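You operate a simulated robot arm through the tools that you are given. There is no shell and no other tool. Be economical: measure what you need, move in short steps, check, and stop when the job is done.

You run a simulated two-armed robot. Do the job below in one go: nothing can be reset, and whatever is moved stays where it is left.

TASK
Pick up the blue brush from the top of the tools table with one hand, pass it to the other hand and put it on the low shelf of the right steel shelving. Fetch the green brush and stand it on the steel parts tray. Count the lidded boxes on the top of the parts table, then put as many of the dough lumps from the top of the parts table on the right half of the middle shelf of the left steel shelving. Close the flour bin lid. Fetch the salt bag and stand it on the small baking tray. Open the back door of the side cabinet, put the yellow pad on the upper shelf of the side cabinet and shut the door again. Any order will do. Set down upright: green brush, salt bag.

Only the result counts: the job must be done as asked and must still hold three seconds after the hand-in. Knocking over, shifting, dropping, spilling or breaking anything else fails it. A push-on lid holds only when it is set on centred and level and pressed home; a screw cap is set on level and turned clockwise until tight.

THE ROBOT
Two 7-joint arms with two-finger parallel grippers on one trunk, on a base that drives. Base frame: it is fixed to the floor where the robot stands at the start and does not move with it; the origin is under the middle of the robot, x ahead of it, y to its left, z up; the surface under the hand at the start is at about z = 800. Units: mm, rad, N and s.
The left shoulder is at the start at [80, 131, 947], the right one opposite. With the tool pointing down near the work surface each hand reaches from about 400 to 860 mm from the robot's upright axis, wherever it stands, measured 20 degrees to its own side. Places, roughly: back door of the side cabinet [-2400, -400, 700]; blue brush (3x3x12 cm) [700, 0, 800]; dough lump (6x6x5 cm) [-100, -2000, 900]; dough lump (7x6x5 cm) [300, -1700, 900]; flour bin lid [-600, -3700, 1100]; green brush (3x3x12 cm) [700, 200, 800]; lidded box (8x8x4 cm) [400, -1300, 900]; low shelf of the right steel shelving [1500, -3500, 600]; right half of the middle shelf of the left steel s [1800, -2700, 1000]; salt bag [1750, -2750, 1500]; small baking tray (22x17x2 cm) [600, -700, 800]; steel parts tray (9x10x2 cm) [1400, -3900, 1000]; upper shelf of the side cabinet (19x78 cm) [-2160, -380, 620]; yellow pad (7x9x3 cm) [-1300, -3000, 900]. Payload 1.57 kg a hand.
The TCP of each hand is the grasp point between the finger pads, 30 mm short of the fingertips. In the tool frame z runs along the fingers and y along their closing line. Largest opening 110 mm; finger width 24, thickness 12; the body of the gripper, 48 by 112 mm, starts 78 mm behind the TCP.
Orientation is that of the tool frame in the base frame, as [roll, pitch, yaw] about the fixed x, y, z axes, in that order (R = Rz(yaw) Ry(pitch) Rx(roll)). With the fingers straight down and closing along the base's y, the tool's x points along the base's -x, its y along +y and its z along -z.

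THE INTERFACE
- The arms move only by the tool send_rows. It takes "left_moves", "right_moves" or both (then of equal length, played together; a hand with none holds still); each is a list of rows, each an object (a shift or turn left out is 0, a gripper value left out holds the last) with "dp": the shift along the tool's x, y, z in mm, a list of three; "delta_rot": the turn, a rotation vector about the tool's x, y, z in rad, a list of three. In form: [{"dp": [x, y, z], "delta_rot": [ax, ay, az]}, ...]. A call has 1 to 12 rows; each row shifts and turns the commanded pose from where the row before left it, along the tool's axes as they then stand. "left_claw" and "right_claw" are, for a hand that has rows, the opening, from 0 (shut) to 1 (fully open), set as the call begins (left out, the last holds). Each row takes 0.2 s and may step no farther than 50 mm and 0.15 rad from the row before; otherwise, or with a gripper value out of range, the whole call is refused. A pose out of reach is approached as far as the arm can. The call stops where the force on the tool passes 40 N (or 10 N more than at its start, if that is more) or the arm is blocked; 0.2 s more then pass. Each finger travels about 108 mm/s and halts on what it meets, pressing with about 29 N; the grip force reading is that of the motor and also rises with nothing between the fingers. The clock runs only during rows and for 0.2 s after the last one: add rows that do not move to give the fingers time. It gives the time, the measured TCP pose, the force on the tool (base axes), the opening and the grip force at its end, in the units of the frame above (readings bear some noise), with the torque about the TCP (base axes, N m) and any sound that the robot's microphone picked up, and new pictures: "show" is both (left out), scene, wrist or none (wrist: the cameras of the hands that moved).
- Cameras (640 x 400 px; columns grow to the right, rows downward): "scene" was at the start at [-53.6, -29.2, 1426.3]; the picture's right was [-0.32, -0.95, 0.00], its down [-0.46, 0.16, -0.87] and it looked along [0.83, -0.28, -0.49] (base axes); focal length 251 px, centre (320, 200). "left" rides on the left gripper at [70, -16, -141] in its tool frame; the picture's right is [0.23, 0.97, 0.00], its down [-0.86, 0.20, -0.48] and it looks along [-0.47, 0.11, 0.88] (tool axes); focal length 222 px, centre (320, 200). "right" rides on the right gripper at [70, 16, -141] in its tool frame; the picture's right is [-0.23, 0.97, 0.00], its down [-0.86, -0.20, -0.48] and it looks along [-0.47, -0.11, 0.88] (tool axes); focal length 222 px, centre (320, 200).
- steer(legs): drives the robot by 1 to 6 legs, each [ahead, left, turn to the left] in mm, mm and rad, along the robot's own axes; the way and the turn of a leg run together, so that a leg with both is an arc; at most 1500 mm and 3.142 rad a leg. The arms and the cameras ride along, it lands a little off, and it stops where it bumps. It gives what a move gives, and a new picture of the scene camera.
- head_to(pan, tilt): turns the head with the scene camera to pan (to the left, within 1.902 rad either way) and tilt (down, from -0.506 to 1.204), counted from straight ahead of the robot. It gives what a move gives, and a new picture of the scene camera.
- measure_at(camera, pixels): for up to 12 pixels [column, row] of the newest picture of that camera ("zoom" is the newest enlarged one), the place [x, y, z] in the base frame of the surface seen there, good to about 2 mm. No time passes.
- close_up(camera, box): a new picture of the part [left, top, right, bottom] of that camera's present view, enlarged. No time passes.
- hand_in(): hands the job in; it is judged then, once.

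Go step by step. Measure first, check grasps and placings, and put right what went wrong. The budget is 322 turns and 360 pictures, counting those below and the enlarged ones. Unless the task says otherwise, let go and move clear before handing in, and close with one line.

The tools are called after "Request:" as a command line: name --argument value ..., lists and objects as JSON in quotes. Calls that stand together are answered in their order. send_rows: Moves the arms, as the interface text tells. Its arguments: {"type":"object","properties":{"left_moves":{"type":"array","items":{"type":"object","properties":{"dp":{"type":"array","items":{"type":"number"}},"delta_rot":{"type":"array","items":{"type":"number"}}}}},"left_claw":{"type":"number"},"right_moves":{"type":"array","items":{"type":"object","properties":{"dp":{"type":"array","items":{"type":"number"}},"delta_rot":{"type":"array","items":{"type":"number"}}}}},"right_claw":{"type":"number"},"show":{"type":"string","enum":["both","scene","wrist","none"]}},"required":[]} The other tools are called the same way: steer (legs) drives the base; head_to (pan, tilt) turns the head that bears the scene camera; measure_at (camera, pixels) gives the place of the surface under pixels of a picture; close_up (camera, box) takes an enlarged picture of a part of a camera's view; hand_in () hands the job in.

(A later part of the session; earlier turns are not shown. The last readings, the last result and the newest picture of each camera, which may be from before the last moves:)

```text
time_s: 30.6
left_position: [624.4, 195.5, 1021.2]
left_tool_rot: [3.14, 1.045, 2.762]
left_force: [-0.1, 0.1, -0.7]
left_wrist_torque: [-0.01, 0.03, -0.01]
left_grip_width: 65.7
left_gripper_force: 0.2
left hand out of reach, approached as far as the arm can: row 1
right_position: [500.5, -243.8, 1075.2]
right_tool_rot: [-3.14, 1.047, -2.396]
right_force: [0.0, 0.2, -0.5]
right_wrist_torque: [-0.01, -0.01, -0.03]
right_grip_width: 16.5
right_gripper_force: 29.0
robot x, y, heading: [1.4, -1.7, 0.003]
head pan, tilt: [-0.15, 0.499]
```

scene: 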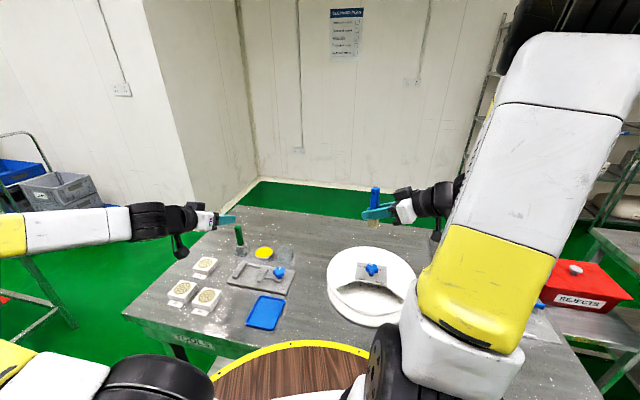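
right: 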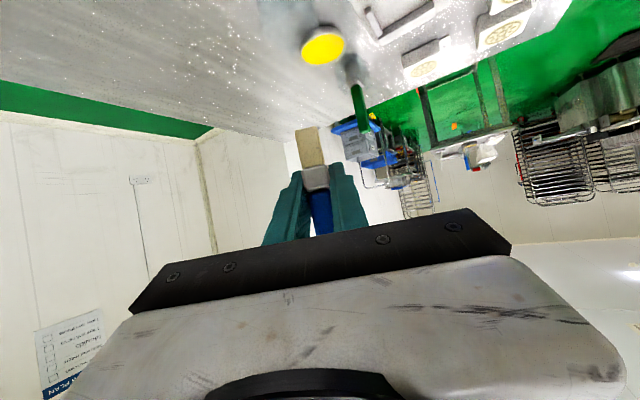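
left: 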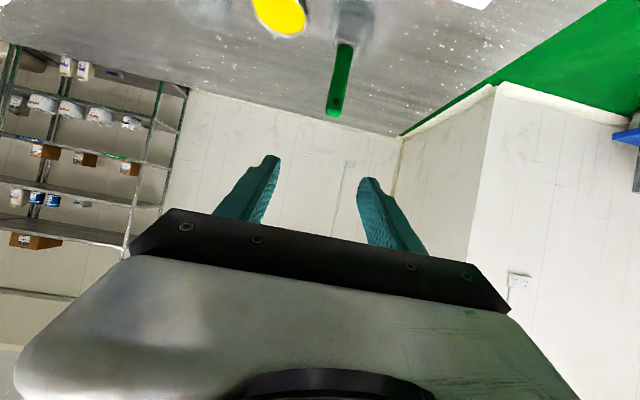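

Now I'll lower to the pre-grasp point.

Request:
send_rows --left_moves '[{"dp": [34, 3.8, 16.8]}, {"dp": [34, 3.8, 16.8]}, {}]' --show "wrist"

Request:
close_up --camera "scene" --box '[160, 180, 320, 280]'

```text
time_s: 31.4
left_position: [623.4, 205.4, 944.5]
left_tool_rot: [3.139, 1.047, 2.761]
left_force: [0.3, -0.1, -0.6]
left_wrist_torque: [0.02, -0.02, -0.01]
left_grip_width: 66.2
left_gripper_force: 0.0
right_position: [500.0, -243.9, 1075.2]
right_tool_rot: [-3.141, 1.047, -2.396]
right_force: [0.6, -0.3, 0.1]
right_wrist_torque: [0.0, 0.0, 0.01]
right_grip_width: 16.5
right_gripper_force: 29.2
robot x, y, heading: [1.7, -1.9, -0.0]
head pan, tilt: [-0.15, 0.499]
```

left: 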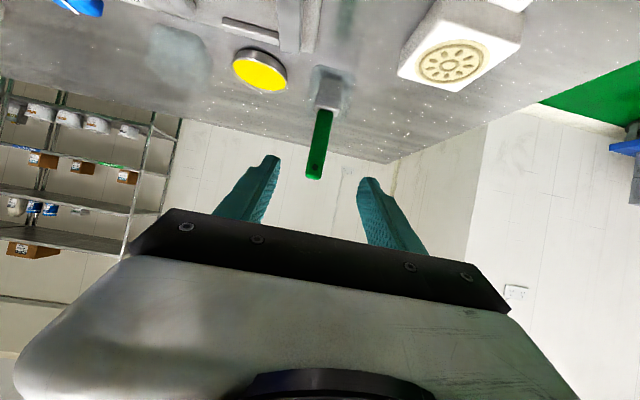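

```text
4.00 times, centred on (240, 230) of scene
```

zoom: 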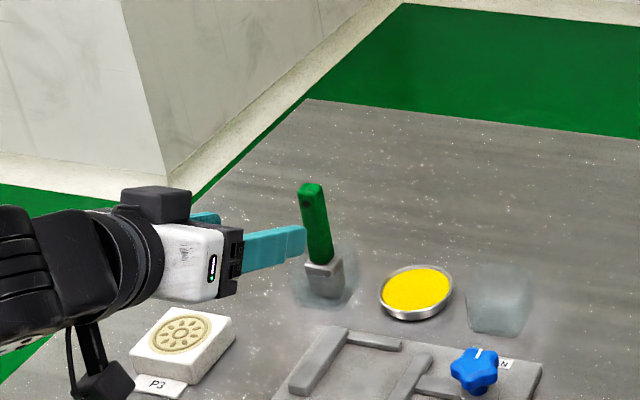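

Centred. I'll advance to the brush and close.

Request:
send_rows --left_moves '[{"dp": [0, 0, 40]}, {"dp": [0, 0, 40]}, {"dp": [0, 0, 38]}, {}]' --show "wrist"

Request:
send_rows --left_moves '[{}, {}, {}, {}]' --left_claw 0 --show "both"

```text
time_s: 32.4
left_position: [717.9, 165.7, 881.9]
left_tool_rot: [-3.141, 1.048, 2.761]
left_force: [0.2, -0.5, -0.4]
left_wrist_torque: [0.06, -0.03, 0.0]
left_grip_width: 65.8
left_gripper_force: 0.1
right_position: [500.0, -244.3, 1074.8]
right_tool_rot: [3.14, 1.047, -2.395]
right_force: [-0.6, 0.0, -0.4]
right_wrist_torque: [-0.01, 0.05, 0.01]
right_grip_width: 16.8
right_gripper_force: 29.0
robot x, y, heading: [1.4, 0.7, 0.001]
head pan, tilt: [-0.15, 0.499]
```

left: 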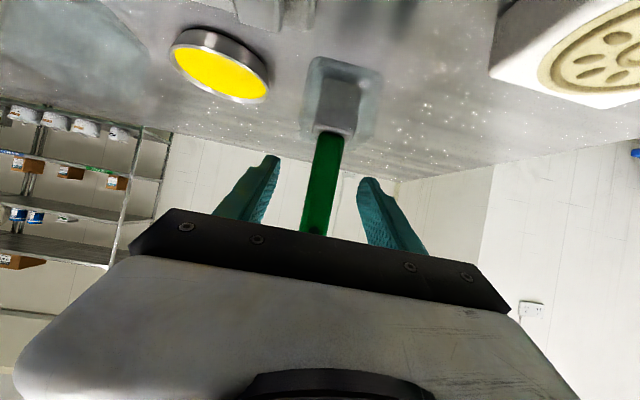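

```text
time_s: 33.4
left_position: [716.8, 166.9, 882.8]
left_tool_rot: [3.141, 1.046, 2.762]
left_force: [0.6, -0.4, 1.0]
left_wrist_torque: [-0.02, 0.03, -0.02]
left_grip_width: 17.0
left_gripper_force: 29.3
right_position: [499.4, -243.2, 1075.2]
right_tool_rot: [3.14, 1.047, -2.396]
right_force: [0.6, -0.3, 0.6]
right_wrist_torque: [0.0, -0.02, -0.01]
right_grip_width: 16.8
right_gripper_force: 29.4
robot x, y, heading: [-1.2, 3.8, 0.001]
head pan, tilt: [-0.15, 0.499]
```

scene: 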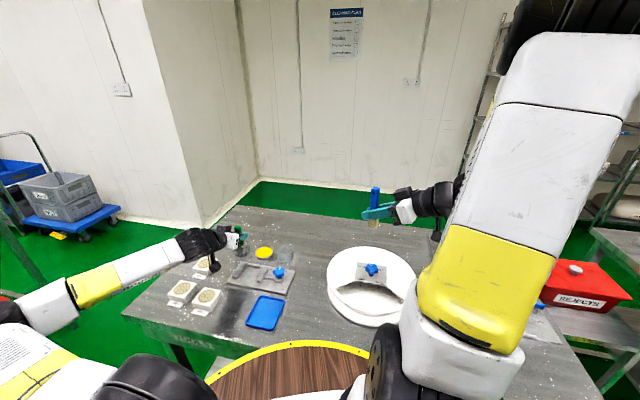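
left: 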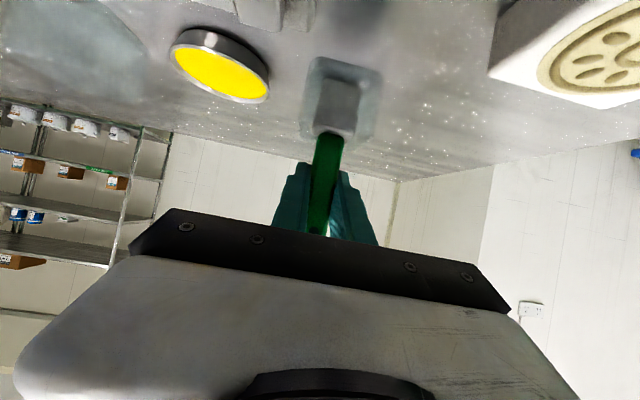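

Gripped. I'll lift it straight up out of the jar, then draw it toward me.

Request:
send_rows --left_moves '[{"dp": [-17.3, 0, -10]}, {"dp": [-34.6, 0, -20]}, {"dp": [-38.9, 0, -22.5]}, {"dp": [-38.9, 0, -22.5]}, {"dp": [-20.9, -16.7, 0]}, {"dp": [20.9, -16.7, -36.1]}, {"dp": [20.9, -16.7, -36.1]}, {"dp": [20.9, -16.7, -36.1]}, {"dp": [20.9, -16.7, -36.1]}]' --show "both"

```text
time_s: 35.4
left_position: [544.8, 149.6, 1048.1]
left_tool_rot: [-3.14, 1.044, 2.763]
left_force: [0.6, -0.1, -0.8]
left_wrist_torque: [0.03, 0.01, -0.01]
left_grip_width: 16.8
left_gripper_force: 28.9
left hand out of reach, approached as far as the arm can: row 9
right_position: [501.5, -243.1, 1075.7]
right_tool_rot: [3.14, 1.047, -2.397]
right_force: [-0.2, -0.5, -1.0]
right_wrist_torque: [0.04, -0.02, -0.05]
right_grip_width: 17.0
right_gripper_force: 29.0
robot x, y, heading: [3.3, -0.7, 0.0]
head pan, tilt: [-0.15, 0.499]
```

scene: 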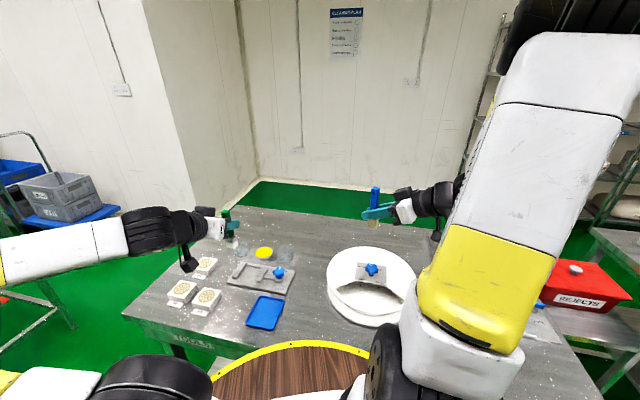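
left: 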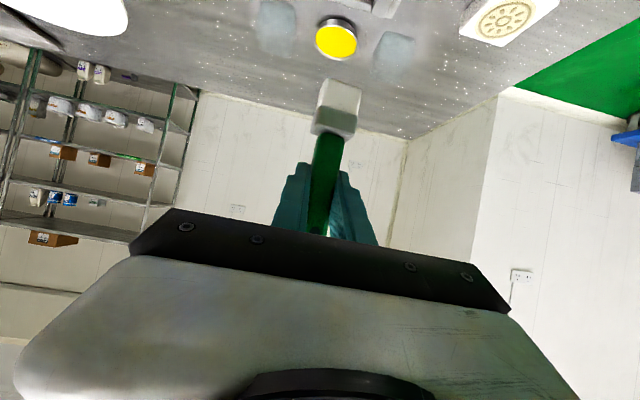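

Both brushes are held. I'll back away from the table and turn to face the room, then check the gap between the parts table end and the cart.

Request:
steer --legs '[[-400, 150, 0], [0, 0, -1.0], [0, 0, -0.927]]'

Request:
head_to --pan 0.0 --tilt 0.35

```text
time_s: 42.9
left_position: [-438.0, -407.9, 1048.0]
left_tool_rot: [-3.14, 1.045, 0.841]
left_force: [0.5, 0.4, 0.0]
left_wrist_torque: [0.02, 0.0, 0.02]
left_grip_width: 16.5
left_gripper_force: 29.5
right_position: [-793.2, -231.7, 1075.3]
right_tool_rot: [-3.141, 1.047, 1.966]
right_force: [-0.5, 0.2, -0.7]
right_wrist_torque: [-0.01, 0.01, 0.0]
right_grip_width: 16.8
right_gripper_force: 28.7
robot x, y, heading: [-394.3, 151.2, -1.922]
head pan, tilt: [-0.15, 0.499]
```

scene: 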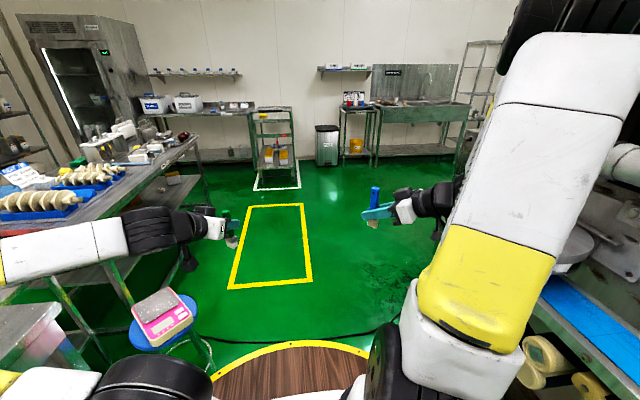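

```text
time_s: 43.6
left_position: [-440.0, -408.9, 1048.6]
left_tool_rot: [-3.14, 1.047, 0.841]
left_force: [-0.2, -0.7, -0.9]
left_wrist_torque: [-0.02, 0.01, -0.02]
left_grip_width: 16.5
left_gripper_force: 29.6
right_position: [-793.4, -232.2, 1076.4]
right_tool_rot: [3.14, 1.047, 1.965]
right_force: [0.1, 0.0, -0.3]
right_wrist_torque: [0.02, 0.02, 0.0]
right_grip_width: 16.7
right_gripper_force: 29.0
robot x, y, heading: [-388.7, 153.0, -1.923]
head pan, tilt: [0.0, 0.351]
```

scene: 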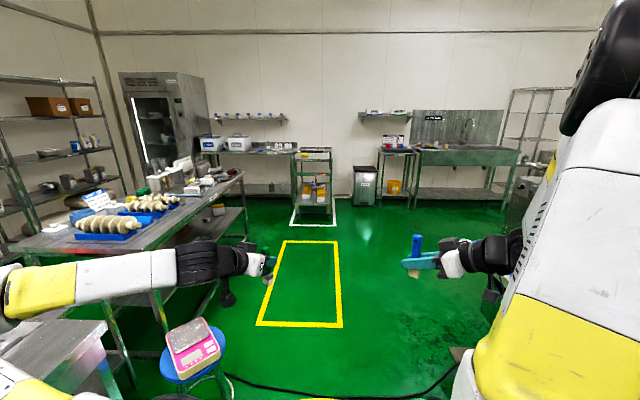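

I'll measure the gap: table end legs, cart front legs, and the back-wall table front.

Request:
measure_at --camera "scene" --pixels '[[244, 238], [244, 172], [297, 152], [293, 224], [296, 206], [336, 224], [240, 195], [225, 152], [290, 152], [300, 215], [331, 212], [215, 235]]'

Request:
close_up --camera "scene" --box '[180, 130, 360, 242]'

```text
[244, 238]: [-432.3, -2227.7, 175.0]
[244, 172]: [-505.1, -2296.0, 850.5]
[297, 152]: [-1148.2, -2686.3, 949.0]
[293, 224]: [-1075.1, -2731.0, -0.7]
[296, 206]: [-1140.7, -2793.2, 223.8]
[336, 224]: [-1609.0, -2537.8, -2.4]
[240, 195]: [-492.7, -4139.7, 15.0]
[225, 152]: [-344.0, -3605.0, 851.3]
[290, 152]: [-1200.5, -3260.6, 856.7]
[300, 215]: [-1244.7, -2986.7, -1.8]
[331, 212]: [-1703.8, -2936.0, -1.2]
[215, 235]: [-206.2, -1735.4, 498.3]
```

```text
3.56 times, centred on (270, 186) of scene
```

zoom: 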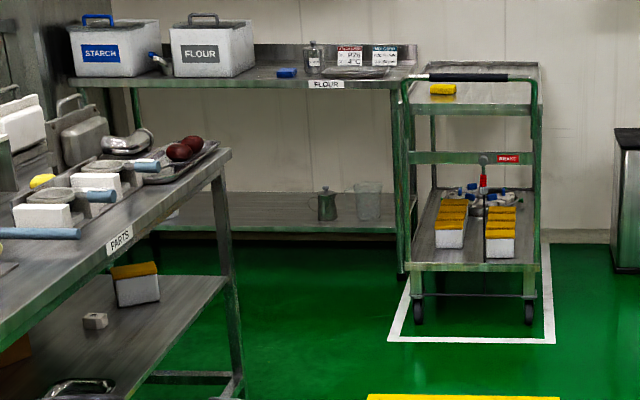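

The gap is about 750 mm, enough for the 560 mm base. I'll check how far and low the left elbow sticks out.

Request:
measure_at --camera "scene" --pixels '[[40, 290], [100, 270], [165, 265], [226, 300], [20, 320], [60, 375], [10, 370], [190, 250]]'

```text
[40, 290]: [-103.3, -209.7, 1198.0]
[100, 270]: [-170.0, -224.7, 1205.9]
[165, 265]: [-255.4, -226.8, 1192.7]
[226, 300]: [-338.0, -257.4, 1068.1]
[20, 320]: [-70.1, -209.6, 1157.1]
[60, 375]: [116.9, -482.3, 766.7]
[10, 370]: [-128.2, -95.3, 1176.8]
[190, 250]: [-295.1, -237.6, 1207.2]
```

The arm is at z>1050 everywhere, above the table's objects. I'll drive along the room.

Request:
steer --legs '[[1500, 0, 0], [730, 0, -0.005]]'

```text
time_s: 54.7
left_position: [-1272.5, -2504.5, 1049.2]
left_tool_rot: [-3.14, 1.046, 0.802]
left_force: [-0.8, -0.5, -0.3]
left_wrist_torque: [-0.02, -0.01, 0.03]
left_grip_width: 16.6
left_gripper_force: 29.3
right_position: [-1617.7, -2314.5, 1075.3]
right_tool_rot: [3.141, 1.047, 1.924]
right_force: [1.0, -0.5, -0.6]
right_wrist_torque: [0.03, 0.0, 0.0]
right_grip_width: 16.6
right_gripper_force: 29.5
robot x, y, heading: [-1199.3, -1943.5, -1.961]
head pan, tilt: [0.0, 0.351]
```

scene: 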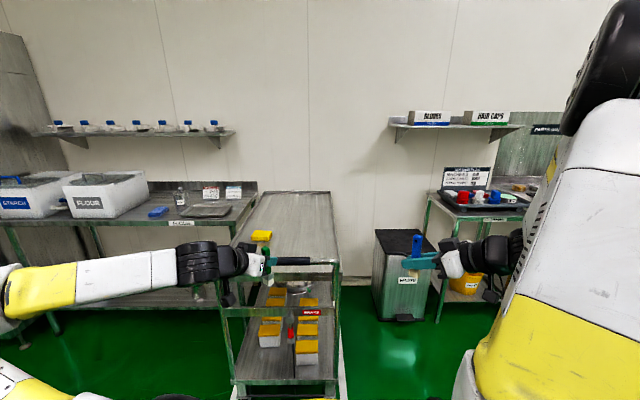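

The left hand is now close to the cart handle. I'll raise both hands 60 mm and turn left here to face the shelving before crossing the gap.

Request:
send_rows --left_moves '[{"dp": [-26, 0, -15]}, {"dp": [-26, 0, -15]}]' --right_moves '[{"dp": [-26, 0, -15]}, {"dp": [-26, 0, -15]}]' --show "none"

Request:
steer --legs '[[0, 0, 1.602]]'

```text
time_s: 55.3
left_position: [-1271.6, -2507.6, 1106.6]
left_tool_rot: [-3.139, 1.043, 0.803]
left_force: [-0.2, -0.7, -0.3]
left_wrist_torque: [-0.02, 0.02, -0.04]
left_grip_width: 16.6
left_gripper_force: 28.6
right_position: [-1619.8, -2315.5, 1135.3]
right_tool_rot: [3.141, 1.047, 1.925]
right_force: [0.1, -0.8, 0.5]
right_wrist_torque: [0.03, 0.01, 0.03]
right_grip_width: 16.8
right_gripper_force: 29.0
robot x, y, heading: [-1203.9, -1942.9, -1.955]
head pan, tilt: [0.0, 0.351]
```

```text
time_s: 59.7
left_position: [-637.3, -1967.8, 1108.8]
left_tool_rot: [-3.139, 1.045, 2.454]
left_force: [0.0, -0.3, 0.2]
left_wrist_torque: [0.0, -0.04, 0.0]
left_grip_width: 16.7
left_gripper_force: 29.2
right_position: [-798.4, -2329.7, 1136.1]
right_tool_rot: [-3.141, 1.049, -2.706]
right_force: [-0.2, -0.3, -0.2]
right_wrist_torque: [-0.01, -0.01, -0.02]
right_grip_width: 16.8
right_gripper_force: 29.3
robot x, y, heading: [-1205.3, -1945.1, -0.309]
head pan, tilt: [0.0, 0.351]
```

scene: 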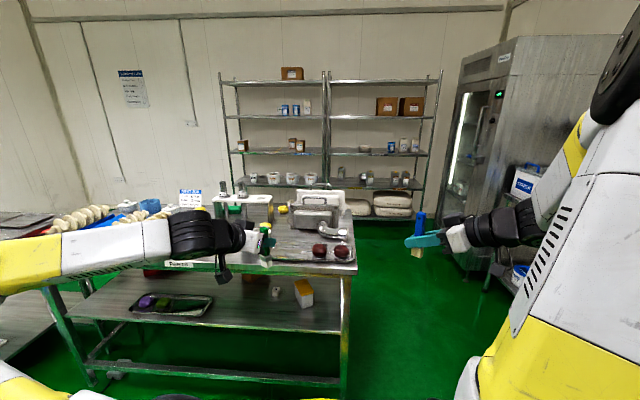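

I'll check the heights of objects at the table end before passing my left hand over them.

Request:
measure_at --camera "scene" --pixels '[[241, 182], [225, 184], [220, 200], [310, 188], [322, 208], [340, 232], [320, 250], [350, 265], [340, 210], [190, 192]]'

Request:
close_up --camera "scene" --box '[140, 160, 380, 310]'

```text
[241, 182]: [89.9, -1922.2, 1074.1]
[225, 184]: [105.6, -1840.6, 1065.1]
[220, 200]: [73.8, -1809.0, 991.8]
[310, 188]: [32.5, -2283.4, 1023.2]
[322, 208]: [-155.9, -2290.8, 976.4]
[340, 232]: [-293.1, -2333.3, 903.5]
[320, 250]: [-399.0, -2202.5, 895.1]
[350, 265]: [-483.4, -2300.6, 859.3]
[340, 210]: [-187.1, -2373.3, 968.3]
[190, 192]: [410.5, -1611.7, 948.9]
```

```text
2.67 times, centred on (260, 235) of scene
```

zoom: 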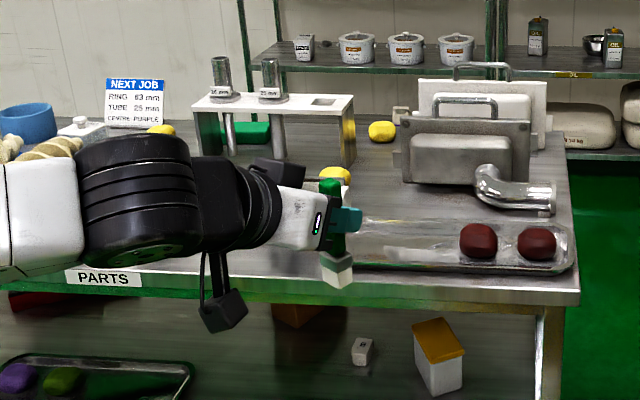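

Clearances are OK with hands at z≈1110. I'll cross in short legs.

Request:
steer --legs '[[0, 0, -0.05], [400, 0, 0], [0, -300, 0], [141, -100, 0]]'

```text
time_s: 65.4
left_position: [-269.9, -2562.2, 1107.7]
left_tool_rot: [-3.14, 1.045, 2.405]
left_force: [-0.4, 0.0, -0.7]
left_wrist_torque: [0.0, 0.02, 0.0]
left_grip_width: 16.4
left_gripper_force: 28.6
right_position: [-449.3, -2917.3, 1136.3]
right_tool_rot: [-3.141, 1.049, -2.755]
right_force: [0.6, 0.3, -0.3]
right_wrist_torque: [-0.02, 0.01, -0.02]
right_grip_width: 16.8
right_gripper_force: 29.3
robot x, y, heading: [-833.8, -2513.1, -0.354]
head pan, tilt: [0.0, 0.351]
```

scene: 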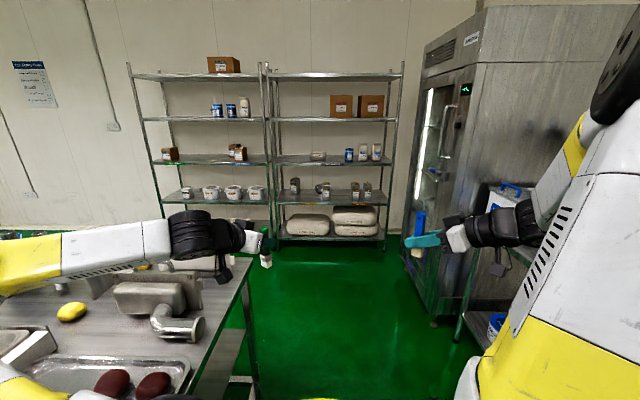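

Past the gap. I'll check the fridge's near corner, then go on into the aisle.

Request:
measure_at --camera "scene" --pixels '[[433, 318], [408, 240], [276, 240], [385, 240], [320, 155], [292, 192], [355, 196], [210, 158], [262, 158], [145, 160]]'

Request:
steer --legs '[[400, -130, 0], [1000, 0, 0]]'

```text
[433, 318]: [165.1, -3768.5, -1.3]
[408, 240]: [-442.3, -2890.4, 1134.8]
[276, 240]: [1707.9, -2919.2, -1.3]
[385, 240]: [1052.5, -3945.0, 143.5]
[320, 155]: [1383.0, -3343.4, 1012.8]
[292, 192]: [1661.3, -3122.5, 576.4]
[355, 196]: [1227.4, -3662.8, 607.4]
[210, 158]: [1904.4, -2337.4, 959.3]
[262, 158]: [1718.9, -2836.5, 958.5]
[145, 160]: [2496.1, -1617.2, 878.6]
```

```text
time_s: 72.7
left_position: [983.5, -3183.7, 1107.9]
left_tool_rot: [-3.141, 1.044, 2.401]
left_force: [0.1, -0.8, 0.5]
left_wrist_torque: [-0.04, -0.01, -0.02]
left_grip_width: 16.8
left_gripper_force: 29.0
right_position: [802.8, -3538.0, 1136.4]
right_tool_rot: [3.141, 1.047, -2.755]
right_force: [0.4, -0.1, -0.8]
right_wrist_torque: [0.03, -0.02, 0.0]
right_grip_width: 16.7
right_gripper_force: 29.1
robot x, y, heading: [417.1, -3132.3, -0.361]
head pan, tilt: [0.0, 0.351]
```

scene: 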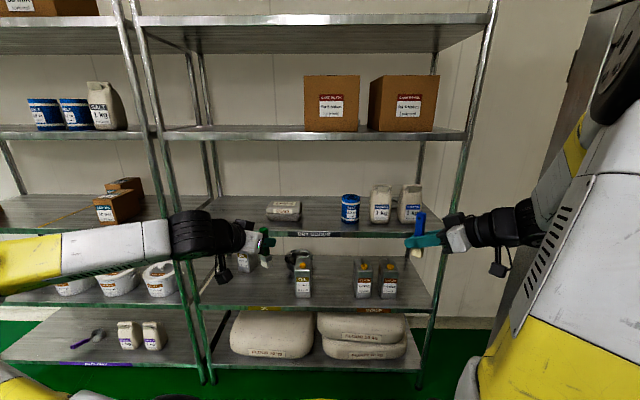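

I'll zoom in on the right shelving to find the tray and free space on the low shelf.

Request:
close_up --camera "scene" --box '[160, 130, 480, 330]'

Request:
head_to --pan 0.0 --tilt 0.6

```text
2.00 times, centred on (320, 230) of scene
```

zoom: 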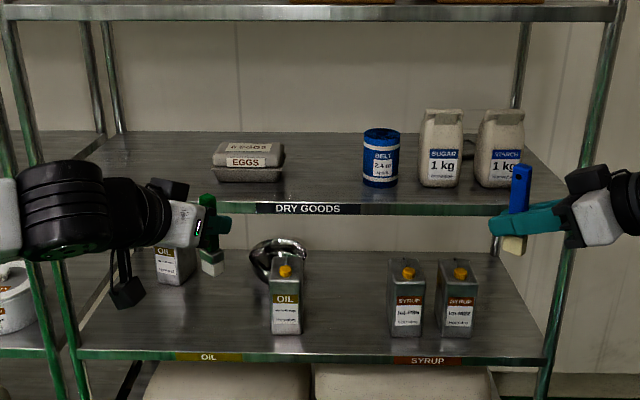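

```text
time_s: 73.5
left_position: [982.4, -3183.6, 1107.0]
left_tool_rot: [-3.139, 1.046, 2.403]
left_force: [0.0, 0.1, 0.6]
left_wrist_torque: [0.01, -0.01, 0.01]
left_grip_width: 16.5
left_gripper_force: 29.0
right_position: [803.1, -3538.0, 1135.0]
right_tool_rot: [3.141, 1.047, -2.755]
right_force: [0.1, 0.0, -0.4]
right_wrist_torque: [0.02, 0.02, -0.01]
right_grip_width: 16.6
right_gripper_force: 28.8
robot x, y, heading: [416.5, -3133.8, -0.359]
head pan, tilt: [0.0, 0.6]
```

scene: 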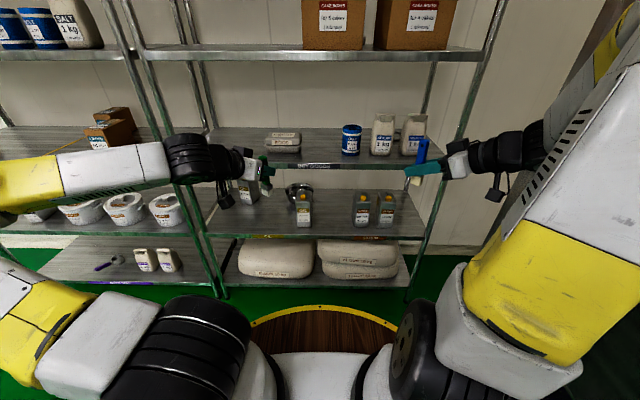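

The steel parts tray isn't visible; it may be hidden behind the sugar bags. I'll look through both wrist cameras.

Request:
close_up --camera "left" --box '[0, 0, 640, 400]'

Request:
close_up --camera "right" --box '[0, 0, 640, 400]'

Request:
measure_at --camera "scene" --pixels '[[540, 150], [500, 160], [590, 150], [560, 300], [600, 60], [340, 148], [380, 140], [410, 140], [283, 148], [300, 164], [250, 160], [470, 100]]'

```text
1.00 times, centred on (320, 200) of left (not enlarged: the box is as wide or as high as the picture)
```

zoom: 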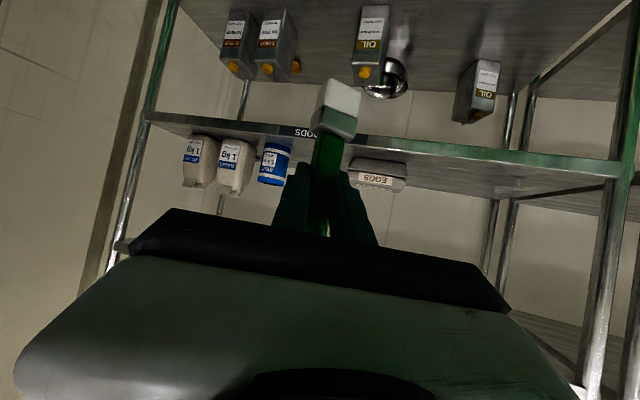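

```text
1.00 times, centred on (320, 200) of right (not enlarged: the box is as wide or as high as the picture)
```

zoom: 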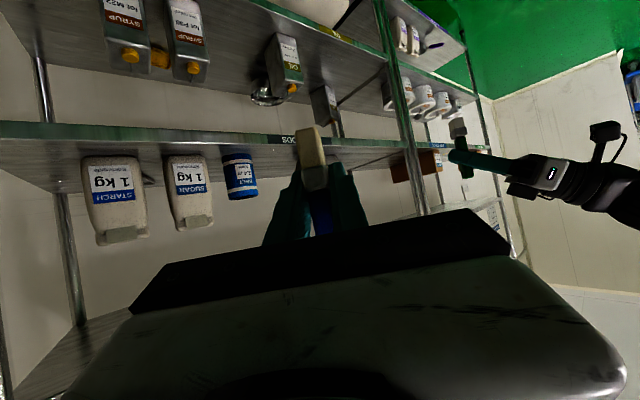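

```text
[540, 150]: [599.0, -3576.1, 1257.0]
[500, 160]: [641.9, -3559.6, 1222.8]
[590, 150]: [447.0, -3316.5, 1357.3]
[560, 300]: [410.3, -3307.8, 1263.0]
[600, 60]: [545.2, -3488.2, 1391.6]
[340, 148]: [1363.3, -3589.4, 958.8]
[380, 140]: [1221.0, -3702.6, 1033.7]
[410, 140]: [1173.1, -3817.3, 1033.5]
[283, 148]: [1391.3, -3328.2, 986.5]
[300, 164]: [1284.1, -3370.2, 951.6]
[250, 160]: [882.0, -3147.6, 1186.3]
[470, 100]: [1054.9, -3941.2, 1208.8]
```

The right hand should place the blue brush between the OIL and SYRUP cans on the low shelf. I'll turn the right hand to face the shelf and drive closer.

Request:
send_rows --right_moves '[{"delta_rot": [0.1294, 0, 0.0747]}, {"delta_rot": [0.1294, 0, 0.0747]}, {"delta_rot": [0.1294, 0, 0.0747]}, {"delta_rot": [0.1294, 0, 0.0747]}, {"delta_rot": [0.1294, 0, 0.0747]}]' --show "none"

Request:
steer --legs '[[250, 120, 0]]'

```text
time_s: 74.7
left_position: [984.9, -3183.8, 1107.1]
left_tool_rot: [-3.141, 1.046, 2.402]
left_force: [0.0, -1.0, 0.0]
left_wrist_torque: [-0.02, 0.02, 0.01]
left_grip_width: 16.5
left_gripper_force: 28.8
right_position: [807.8, -3541.3, 1139.7]
right_tool_rot: [-3.138, 1.043, 2.784]
right_force: [0.1, -1.2, -1.4]
right_wrist_torque: [-0.01, 0.01, 0.0]
right_grip_width: 16.6
right_gripper_force: 29.4
right hand out of reach, approached as far as the arm can: row 5
robot x, y, heading: [415.8, -3132.6, -0.36]
head pan, tilt: [0.0, 0.6]
```

```text
time_s: 76.7
left_position: [1263.9, -3158.1, 1107.4]
left_tool_rot: [-3.14, 1.044, 2.405]
left_force: [-0.7, -0.2, -0.5]
left_wrist_torque: [0.02, 0.01, -0.01]
left_grip_width: 17.0
left_gripper_force: 28.8
right_position: [1090.7, -3516.7, 1139.9]
right_tool_rot: [3.141, 1.047, 2.784]
right_force: [-0.4, 0.3, 0.2]
right_wrist_torque: [-0.06, 0.02, 0.02]
right_grip_width: 16.6
right_gripper_force: 28.7
robot x, y, heading: [698.9, -3106.3, -0.358]
head pan, tilt: [0.0, 0.6]
```

scene: 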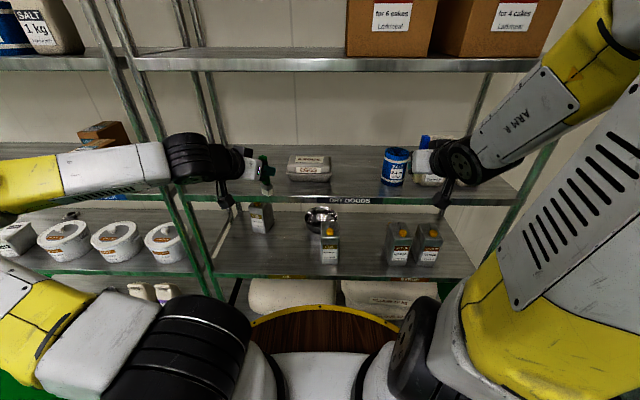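

I'll lower the right hand in front of the shelf in stages.

Request:
send_rows --right_moves '[{"dp": [28.8, 12.8, 33.4]}, {"dp": [28.8, 12.8, 33.4]}, {"dp": [28.8, 12.8, 33.4]}, {"dp": [28.8, 12.8, 33.4]}, {"dp": [28.8, 12.8, 33.4]}, {"dp": [28.8, 12.8, 33.4]}]'

```text
time_s: 78.0
left_position: [1264.5, -3157.1, 1107.6]
left_tool_rot: [-3.139, 1.045, 2.406]
left_force: [-0.4, -0.1, -0.9]
left_wrist_torque: [0.05, 0.03, -0.01]
left_grip_width: 16.9
left_gripper_force: 28.6
right_position: [1184.0, -3496.7, 966.7]
right_tool_rot: [3.137, 1.046, 2.779]
right_force: [0.0, -0.4, -0.3]
right_wrist_torque: [0.02, -0.01, 0.02]
right_grip_width: 16.6
right_gripper_force: 29.3
right hand out of reach, approached as far as the arm can: row 1, 2, 3, 4
robot x, y, heading: [700.7, -3101.9, -0.358]
head pan, tilt: [0.0, 0.6]
```

scene: 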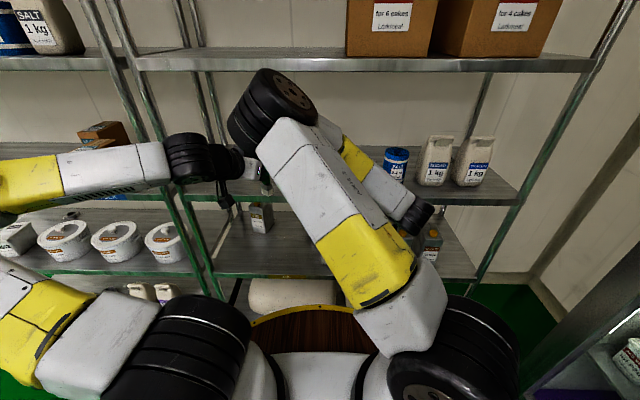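
right: 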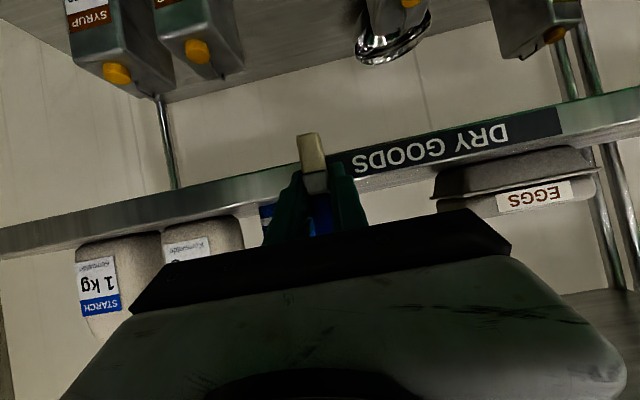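

The right elbow has swung up and inward near the left hand. I'll check where it is.

Request:
measure_at --camera "scene" --pixels '[[245, 130], [270, 85], [300, 85], [235, 150], [240, 185], [265, 180], [425, 215], [330, 200]]'

Request:
close_up --camera "scene" --box '[160, 50, 480, 250]'

```text
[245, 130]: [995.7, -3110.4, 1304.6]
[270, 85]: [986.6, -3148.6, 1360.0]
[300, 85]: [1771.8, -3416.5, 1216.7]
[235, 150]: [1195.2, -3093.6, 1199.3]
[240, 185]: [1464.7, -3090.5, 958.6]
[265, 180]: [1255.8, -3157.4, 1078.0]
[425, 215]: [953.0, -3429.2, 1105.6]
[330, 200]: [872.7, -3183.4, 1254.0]
```

```text
2.00 times, centred on (320, 150) of scene
```

zoom: 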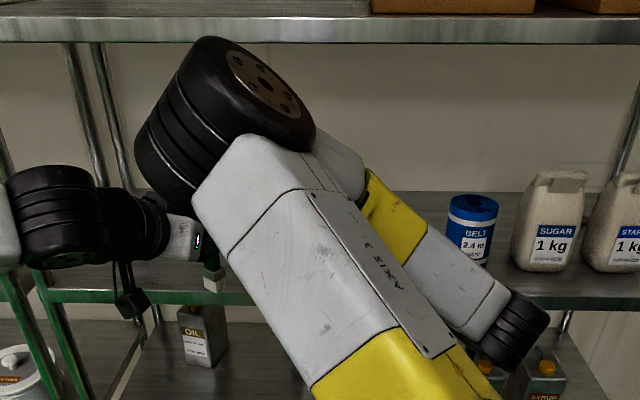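

The elbow is about 200 mm from the left wrist. I'll move the left hand 150 mm to the left for room.

Request:
send_rows --left_moves '[{"dp": [6.9, 34.8, -12]}, {"dp": [6.9, 34.8, -12]}, {"dp": [6.9, 34.8, -12]}, {"dp": [6.9, 34.8, -12]}]' --show "scene"

```text
time_s: 79.0
left_position: [1314.9, -3012.9, 1108.6]
left_tool_rot: [-3.137, 1.046, 2.407]
left_force: [0.1, -0.8, -0.5]
left_wrist_torque: [0.01, 0.03, 0.02]
left_grip_width: 16.6
left_gripper_force: 29.0
right_position: [1184.3, -3496.7, 967.2]
right_tool_rot: [3.141, 1.046, 2.783]
right_force: [-0.2, -0.5, 0.2]
right_wrist_torque: [0.03, -0.01, 0.0]
right_grip_width: 16.9
right_gripper_force: 28.9
robot x, y, heading: [703.6, -3107.8, -0.353]
head pan, tilt: [0.0, 0.6]
```

scene: 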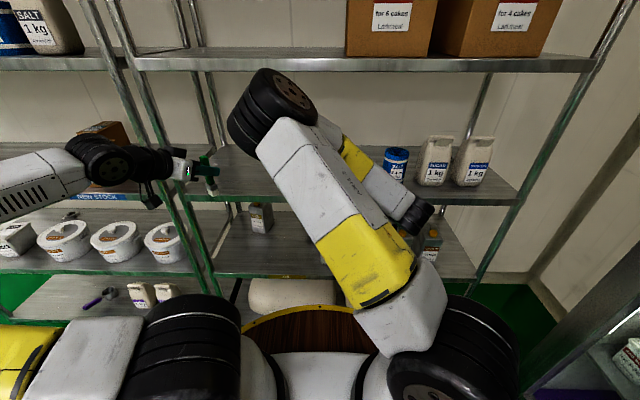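

I'll continue lowering the right hand.

Request:
send_rows --right_moves '[{"dp": [37.6, 3.7, 22.5]}, {"dp": [37.6, 3.7, 22.5]}, {"dp": [37.6, 3.7, 22.5]}]'

```text
time_s: 79.8
left_position: [1315.3, -3014.4, 1108.1]
left_tool_rot: [-3.139, 1.045, 2.405]
left_force: [-0.9, -0.4, -0.1]
left_wrist_torque: [0.03, -0.03, 0.02]
left_grip_width: 16.5
left_gripper_force: 29.0
right_position: [1200.3, -3490.7, 875.0]
right_tool_rot: [3.131, 1.025, 2.783]
right_force: [0.6, -0.2, -0.4]
right_wrist_torque: [-0.01, 0.0, 0.0]
right_grip_width: 16.6
right_gripper_force: 29.3
right hand out of reach, approached as far as the arm can: row 2, 3
robot x, y, heading: [700.2, -3105.8, -0.356]
head pan, tilt: [0.0, 0.6]
```

scene: 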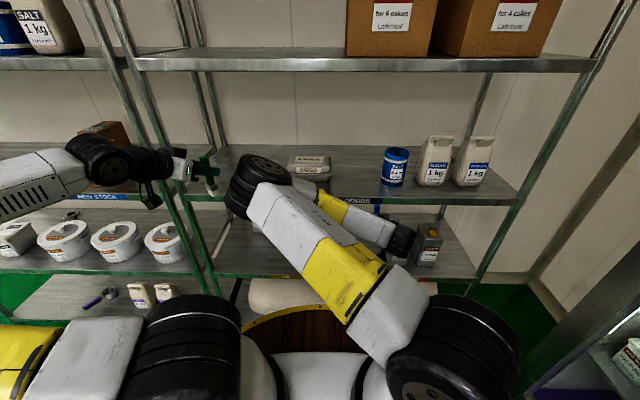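
right: 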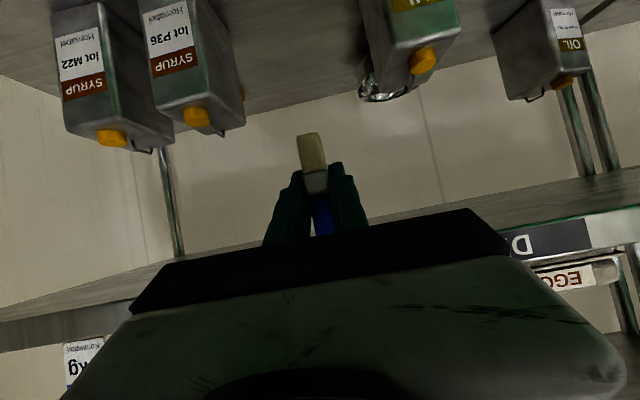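

The arm folds inward because the target is too close to my axis. I'll reverse back up and shift the base left so the target lies out to the right.

Request:
send_rows --right_moves '[{"dp": [-30.8, -3, -35.1]}, {"dp": [-30.8, -3, -35.1]}, {"dp": [-30.8, -10, -35.1]}, {"dp": [-30.8, -15, -35.1]}, {"dp": [-30.8, -15, -35.1]}, {"dp": [-30.8, -15, -35.1]}]' --show "scene"

```text
time_s: 81.2
left_position: [1315.7, -3013.4, 1108.2]
left_tool_rot: [-3.14, 1.043, 2.405]
left_force: [1.3, 0.3, -0.8]
left_wrist_torque: [-0.01, 0.03, -0.01]
left_grip_width: 16.9
left_gripper_force: 28.9
right_position: [1110.6, -3529.1, 1142.5]
right_tool_rot: [-3.141, 1.043, 2.785]
right_force: [1.1, 0.7, -0.1]
right_wrist_torque: [0.01, 0.01, -0.02]
right_grip_width: 16.6
right_gripper_force: 29.5
right hand out of reach, approached as far as the arm can: row 2, 3, 4
robot x, y, heading: [702.7, -3107.0, -0.358]
head pan, tilt: [0.0, 0.6]
```

scene: 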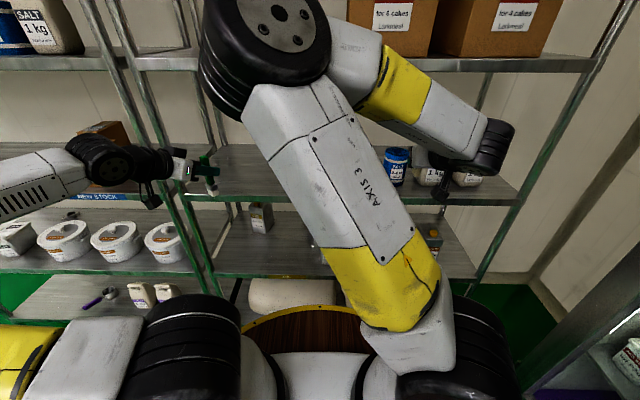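

I'll drive back 300 mm and 250 mm left for room, then unwind the right elbow.

Request:
steer --legs '[[-300, 0, 0], [0, 250, 0]]'

Request:
send_rows --right_moves '[{"delta_rot": [-0.1294, 0, -0.0747]}, {"delta_rot": [-0.1294, 0, -0.0747]}, {"delta_rot": [-0.1294, 0, -0.0747]}, {"delta_rot": [-0.1294, 0, -0.0747]}, {"delta_rot": [-0.1294, 0, -0.0747]}]' --show "scene"

```text
time_s: 84.7
left_position: [1120.9, -2677.9, 1108.5]
left_tool_rot: [-3.14, 1.046, 2.403]
left_force: [-0.2, 0.4, -0.6]
left_wrist_torque: [-0.02, -0.02, 0.02]
left_grip_width: 16.5
left_gripper_force: 28.8
right_position: [914.8, -3192.2, 1141.2]
right_tool_rot: [-3.141, 1.044, 2.78]
right_force: [-0.3, -0.8, -0.8]
right_wrist_torque: [0.01, -0.01, -0.01]
right_grip_width: 16.9
right_gripper_force: 28.6
robot x, y, heading: [505.6, -2771.2, -0.36]
head pan, tilt: [0.0, 0.6]
```

scene: 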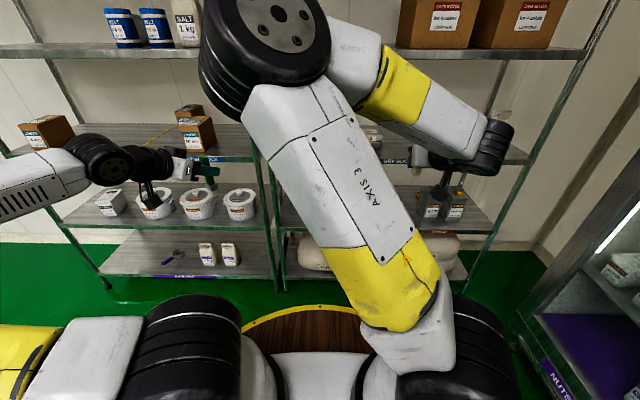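

```text
time_s: 85.9
left_position: [1121.5, -2678.5, 1107.2]
left_tool_rot: [-3.141, 1.045, 2.402]
left_force: [-1.1, 1.5, 0.0]
left_wrist_torque: [0.0, 0.02, -0.03]
left_grip_width: 16.4
left_gripper_force: 29.0
right_position: [914.8, -3191.2, 1141.0]
right_tool_rot: [3.14, 1.046, -2.753]
right_force: [0.2, 1.1, -0.6]
right_wrist_torque: [0.0, 0.01, -0.02]
right_grip_width: 16.9
right_gripper_force: 28.8
robot x, y, heading: [508.2, -2770.9, -0.357]
head pan, tilt: [0.0, 0.6]
```

scene: 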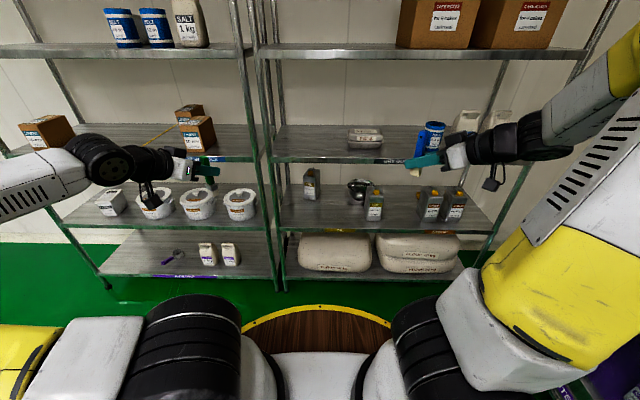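

With the hand pointing left the elbow stays out right. I'll test lowering here in free space with only a slight leftward heading.

Request:
send_rows --right_moves '[{"delta_rot": [0.1294, 0, 0.0747]}, {"delta_rot": [0.1294, 0, 0.0747]}, {"delta_rot": [0.1294, 0, 0.0747]}, {"dp": [18, -18, 42]}, {"dp": [18, -18, 42]}, {"dp": [41.3, 0, 24]}, {"dp": [41.3, 0, 24]}, {"dp": [41.3, 0, 24]}, {"dp": [41.3, 0, 24]}]' --show "scene"

```text
time_s: 87.9
left_position: [1121.2, -2678.1, 1106.9]
left_tool_rot: [-3.141, 1.045, 2.403]
left_force: [-0.1, 1.0, 0.5]
left_wrist_torque: [-0.02, 0.0, -0.02]
left_grip_width: 16.6
left_gripper_force: 28.6
right_position: [967.9, -3234.2, 879.1]
right_tool_rot: [-3.139, 1.046, 3.083]
right_force: [-0.4, 0.7, -0.4]
right_wrist_torque: [0.01, 0.02, 0.0]
right_grip_width: 16.6
right_gripper_force: 29.1
robot x, y, heading: [507.4, -2768.9, -0.358]
head pan, tilt: [0.0, 0.6]
```

scene: 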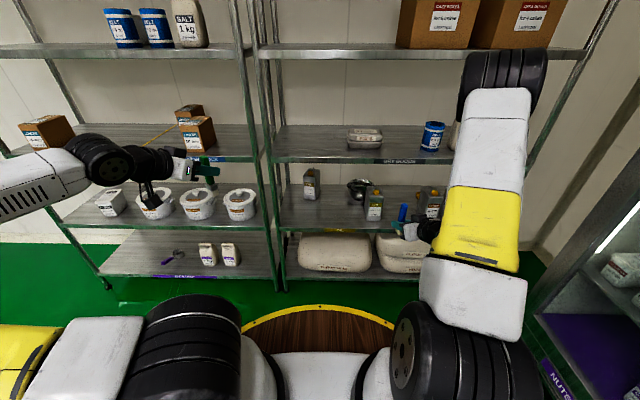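

The elbow stays up and out of the way. I'll lower the rest.

Request:
send_rows --right_moves '[{"dp": [39, 0, 22.5]}, {"dp": [39, 0, 22.5]}, {"dp": [39, 0, 22.5]}, {"dp": [39, 0, 22.5]}, {"dp": [39, 0, 22.5]}]' --show "both"

Request:
measure_at --camera "scene" --pixels '[[373, 215], [376, 205], [427, 215], [395, 235], [350, 225], [290, 235], [310, 185], [360, 185], [404, 230], [500, 60], [470, 100], [485, 170]]'

```text
time_s: 89.1
left_position: [1122.1, -2677.7, 1108.5]
left_tool_rot: [-3.139, 1.046, 2.402]
left_force: [0.4, -0.5, 0.6]
left_wrist_torque: [0.0, -0.01, -0.01]
left_grip_width: 16.6
left_gripper_force: 28.6
right_position: [968.2, -3231.0, 653.2]
right_tool_rot: [3.139, 1.047, 3.079]
right_force: [-0.2, 0.2, -0.4]
right_wrist_torque: [-0.05, 0.05, -0.04]
right_grip_width: 16.7
right_gripper_force: 29.0
robot x, y, heading: [504.4, -2768.7, -0.353]
head pan, tilt: [0.0, 0.6]
```

scene: 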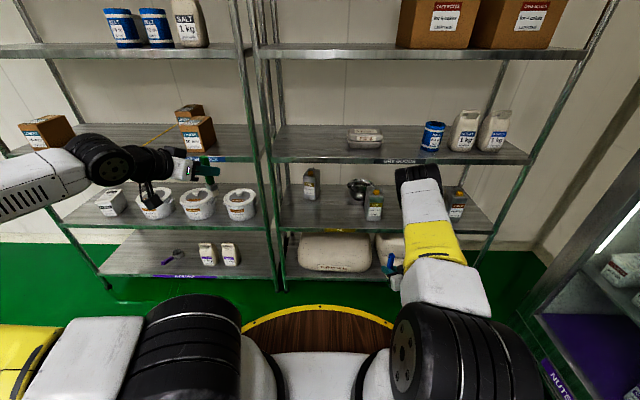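
right: 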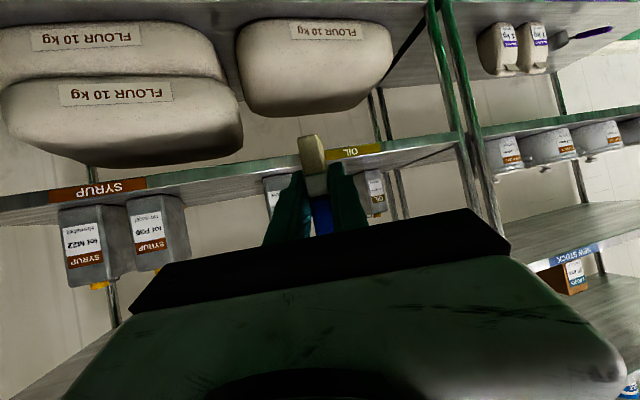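

```text
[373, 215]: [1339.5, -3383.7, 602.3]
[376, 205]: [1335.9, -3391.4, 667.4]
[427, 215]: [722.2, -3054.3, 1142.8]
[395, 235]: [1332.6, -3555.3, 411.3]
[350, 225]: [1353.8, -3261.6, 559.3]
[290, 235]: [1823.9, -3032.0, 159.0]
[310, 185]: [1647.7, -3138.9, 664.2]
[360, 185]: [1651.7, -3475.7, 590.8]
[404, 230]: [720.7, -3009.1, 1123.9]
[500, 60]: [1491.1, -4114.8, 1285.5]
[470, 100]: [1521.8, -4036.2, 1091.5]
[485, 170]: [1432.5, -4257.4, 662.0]
```

I'll drive so the right hand is just in front of the gap between OIL and SYRUP.

Request:
steer --legs '[[290, -122, -0.003]]'

Request:
close_up --camera "right" --box '[0, 0, 640, 400]'

```text
time_s: 91.2
left_position: [1353.3, -2905.4, 1108.6]
left_tool_rot: [-3.14, 1.045, 2.392]
left_force: [-0.2, 1.0, -0.6]
left_wrist_torque: [-0.01, 0.0, -0.02]
left_grip_width: 16.6
left_gripper_force: 29.2
right_position: [1194.6, -3454.8, 653.2]
right_tool_rot: [3.141, 1.045, 3.068]
right_force: [0.0, 0.2, -0.4]
right_wrist_torque: [0.01, 0.03, 0.01]
right_grip_width: 16.9
right_gripper_force: 29.4
robot x, y, heading: [738.2, -2992.2, -0.365]
head pan, tilt: [0.0, 0.6]
```

scene: 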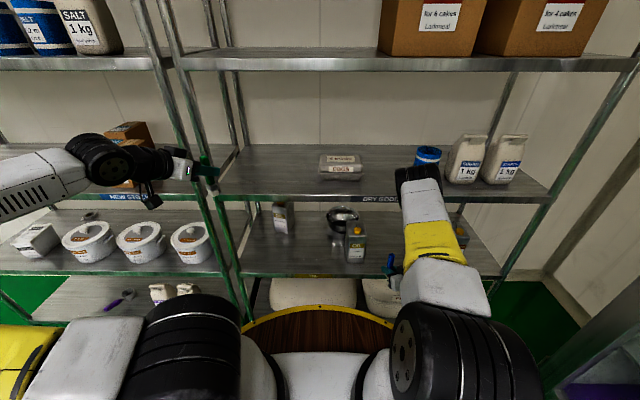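

```text
1.00 times, centred on (320, 200) of right (not enlarged: the box is as wide or as high as the picture)
```

zoom: 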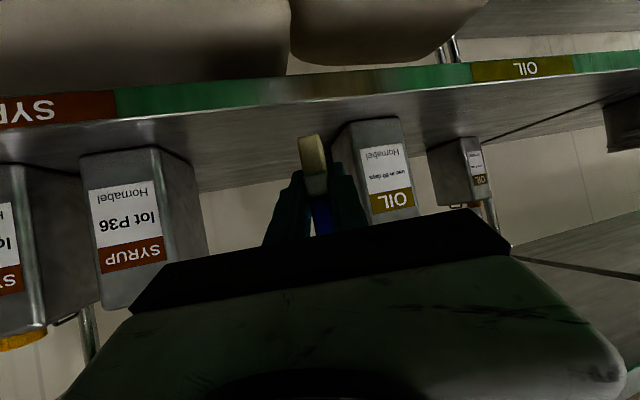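

I'll measure the neighbouring cans and the shelf surface from the wrist camera.

Request:
measure_at --camera "zoom" --pixels '[[345, 135], [400, 125], [160, 155], [200, 235], [85, 160], [250, 150], [300, 120], [270, 90], [215, 150], [420, 110]]'

```text
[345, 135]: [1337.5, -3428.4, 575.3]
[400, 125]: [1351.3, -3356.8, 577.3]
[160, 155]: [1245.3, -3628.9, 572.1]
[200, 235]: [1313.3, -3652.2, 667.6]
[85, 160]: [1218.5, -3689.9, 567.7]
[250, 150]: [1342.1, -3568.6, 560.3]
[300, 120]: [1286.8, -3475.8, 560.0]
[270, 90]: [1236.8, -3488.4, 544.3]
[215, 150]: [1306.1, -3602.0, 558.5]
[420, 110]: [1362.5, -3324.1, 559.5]
```

Gap runs t 2743–2961, shelf surface z=560. I'll move in 150 mm and lower.

Request:
send_rows --right_moves '[{"dp": [-17.5, -13.9, 30.3]}, {"dp": [-17.5, -13.9, 30.3]}, {"dp": [-17.5, -13.9, 30.3]}, {"dp": [-17.5, -13.9, 30.3]}, {}]'

```text
time_s: 92.4
left_position: [1353.1, -2905.5, 1109.1]
left_tool_rot: [-3.141, 1.048, 2.393]
left_force: [-0.3, 0.5, -1.3]
left_wrist_torque: [-0.01, -0.01, 0.02]
left_grip_width: 16.7
left_gripper_force: 29.3
right_position: [1329.2, -3516.5, 652.3]
right_tool_rot: [3.14, 1.046, 3.068]
right_force: [0.0, 0.0, 0.2]
right_wrist_torque: [0.03, -0.02, 0.02]
right_grip_width: 16.8
right_gripper_force: 28.9
robot x, y, heading: [738.3, -2992.0, -0.367]
head pan, tilt: [0.0, 0.6]
```

scene: 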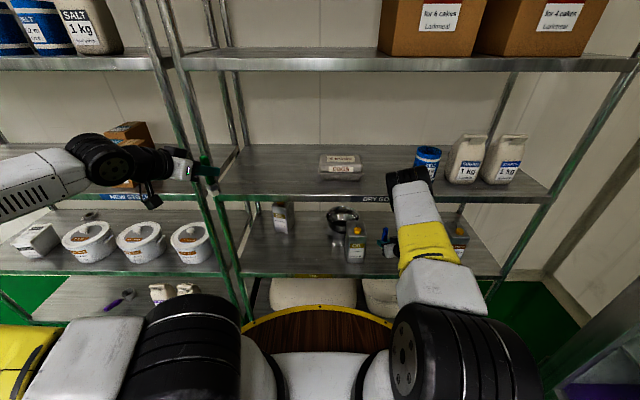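
right: 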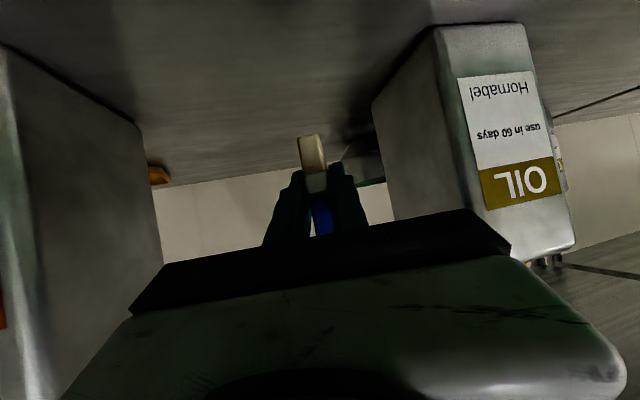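

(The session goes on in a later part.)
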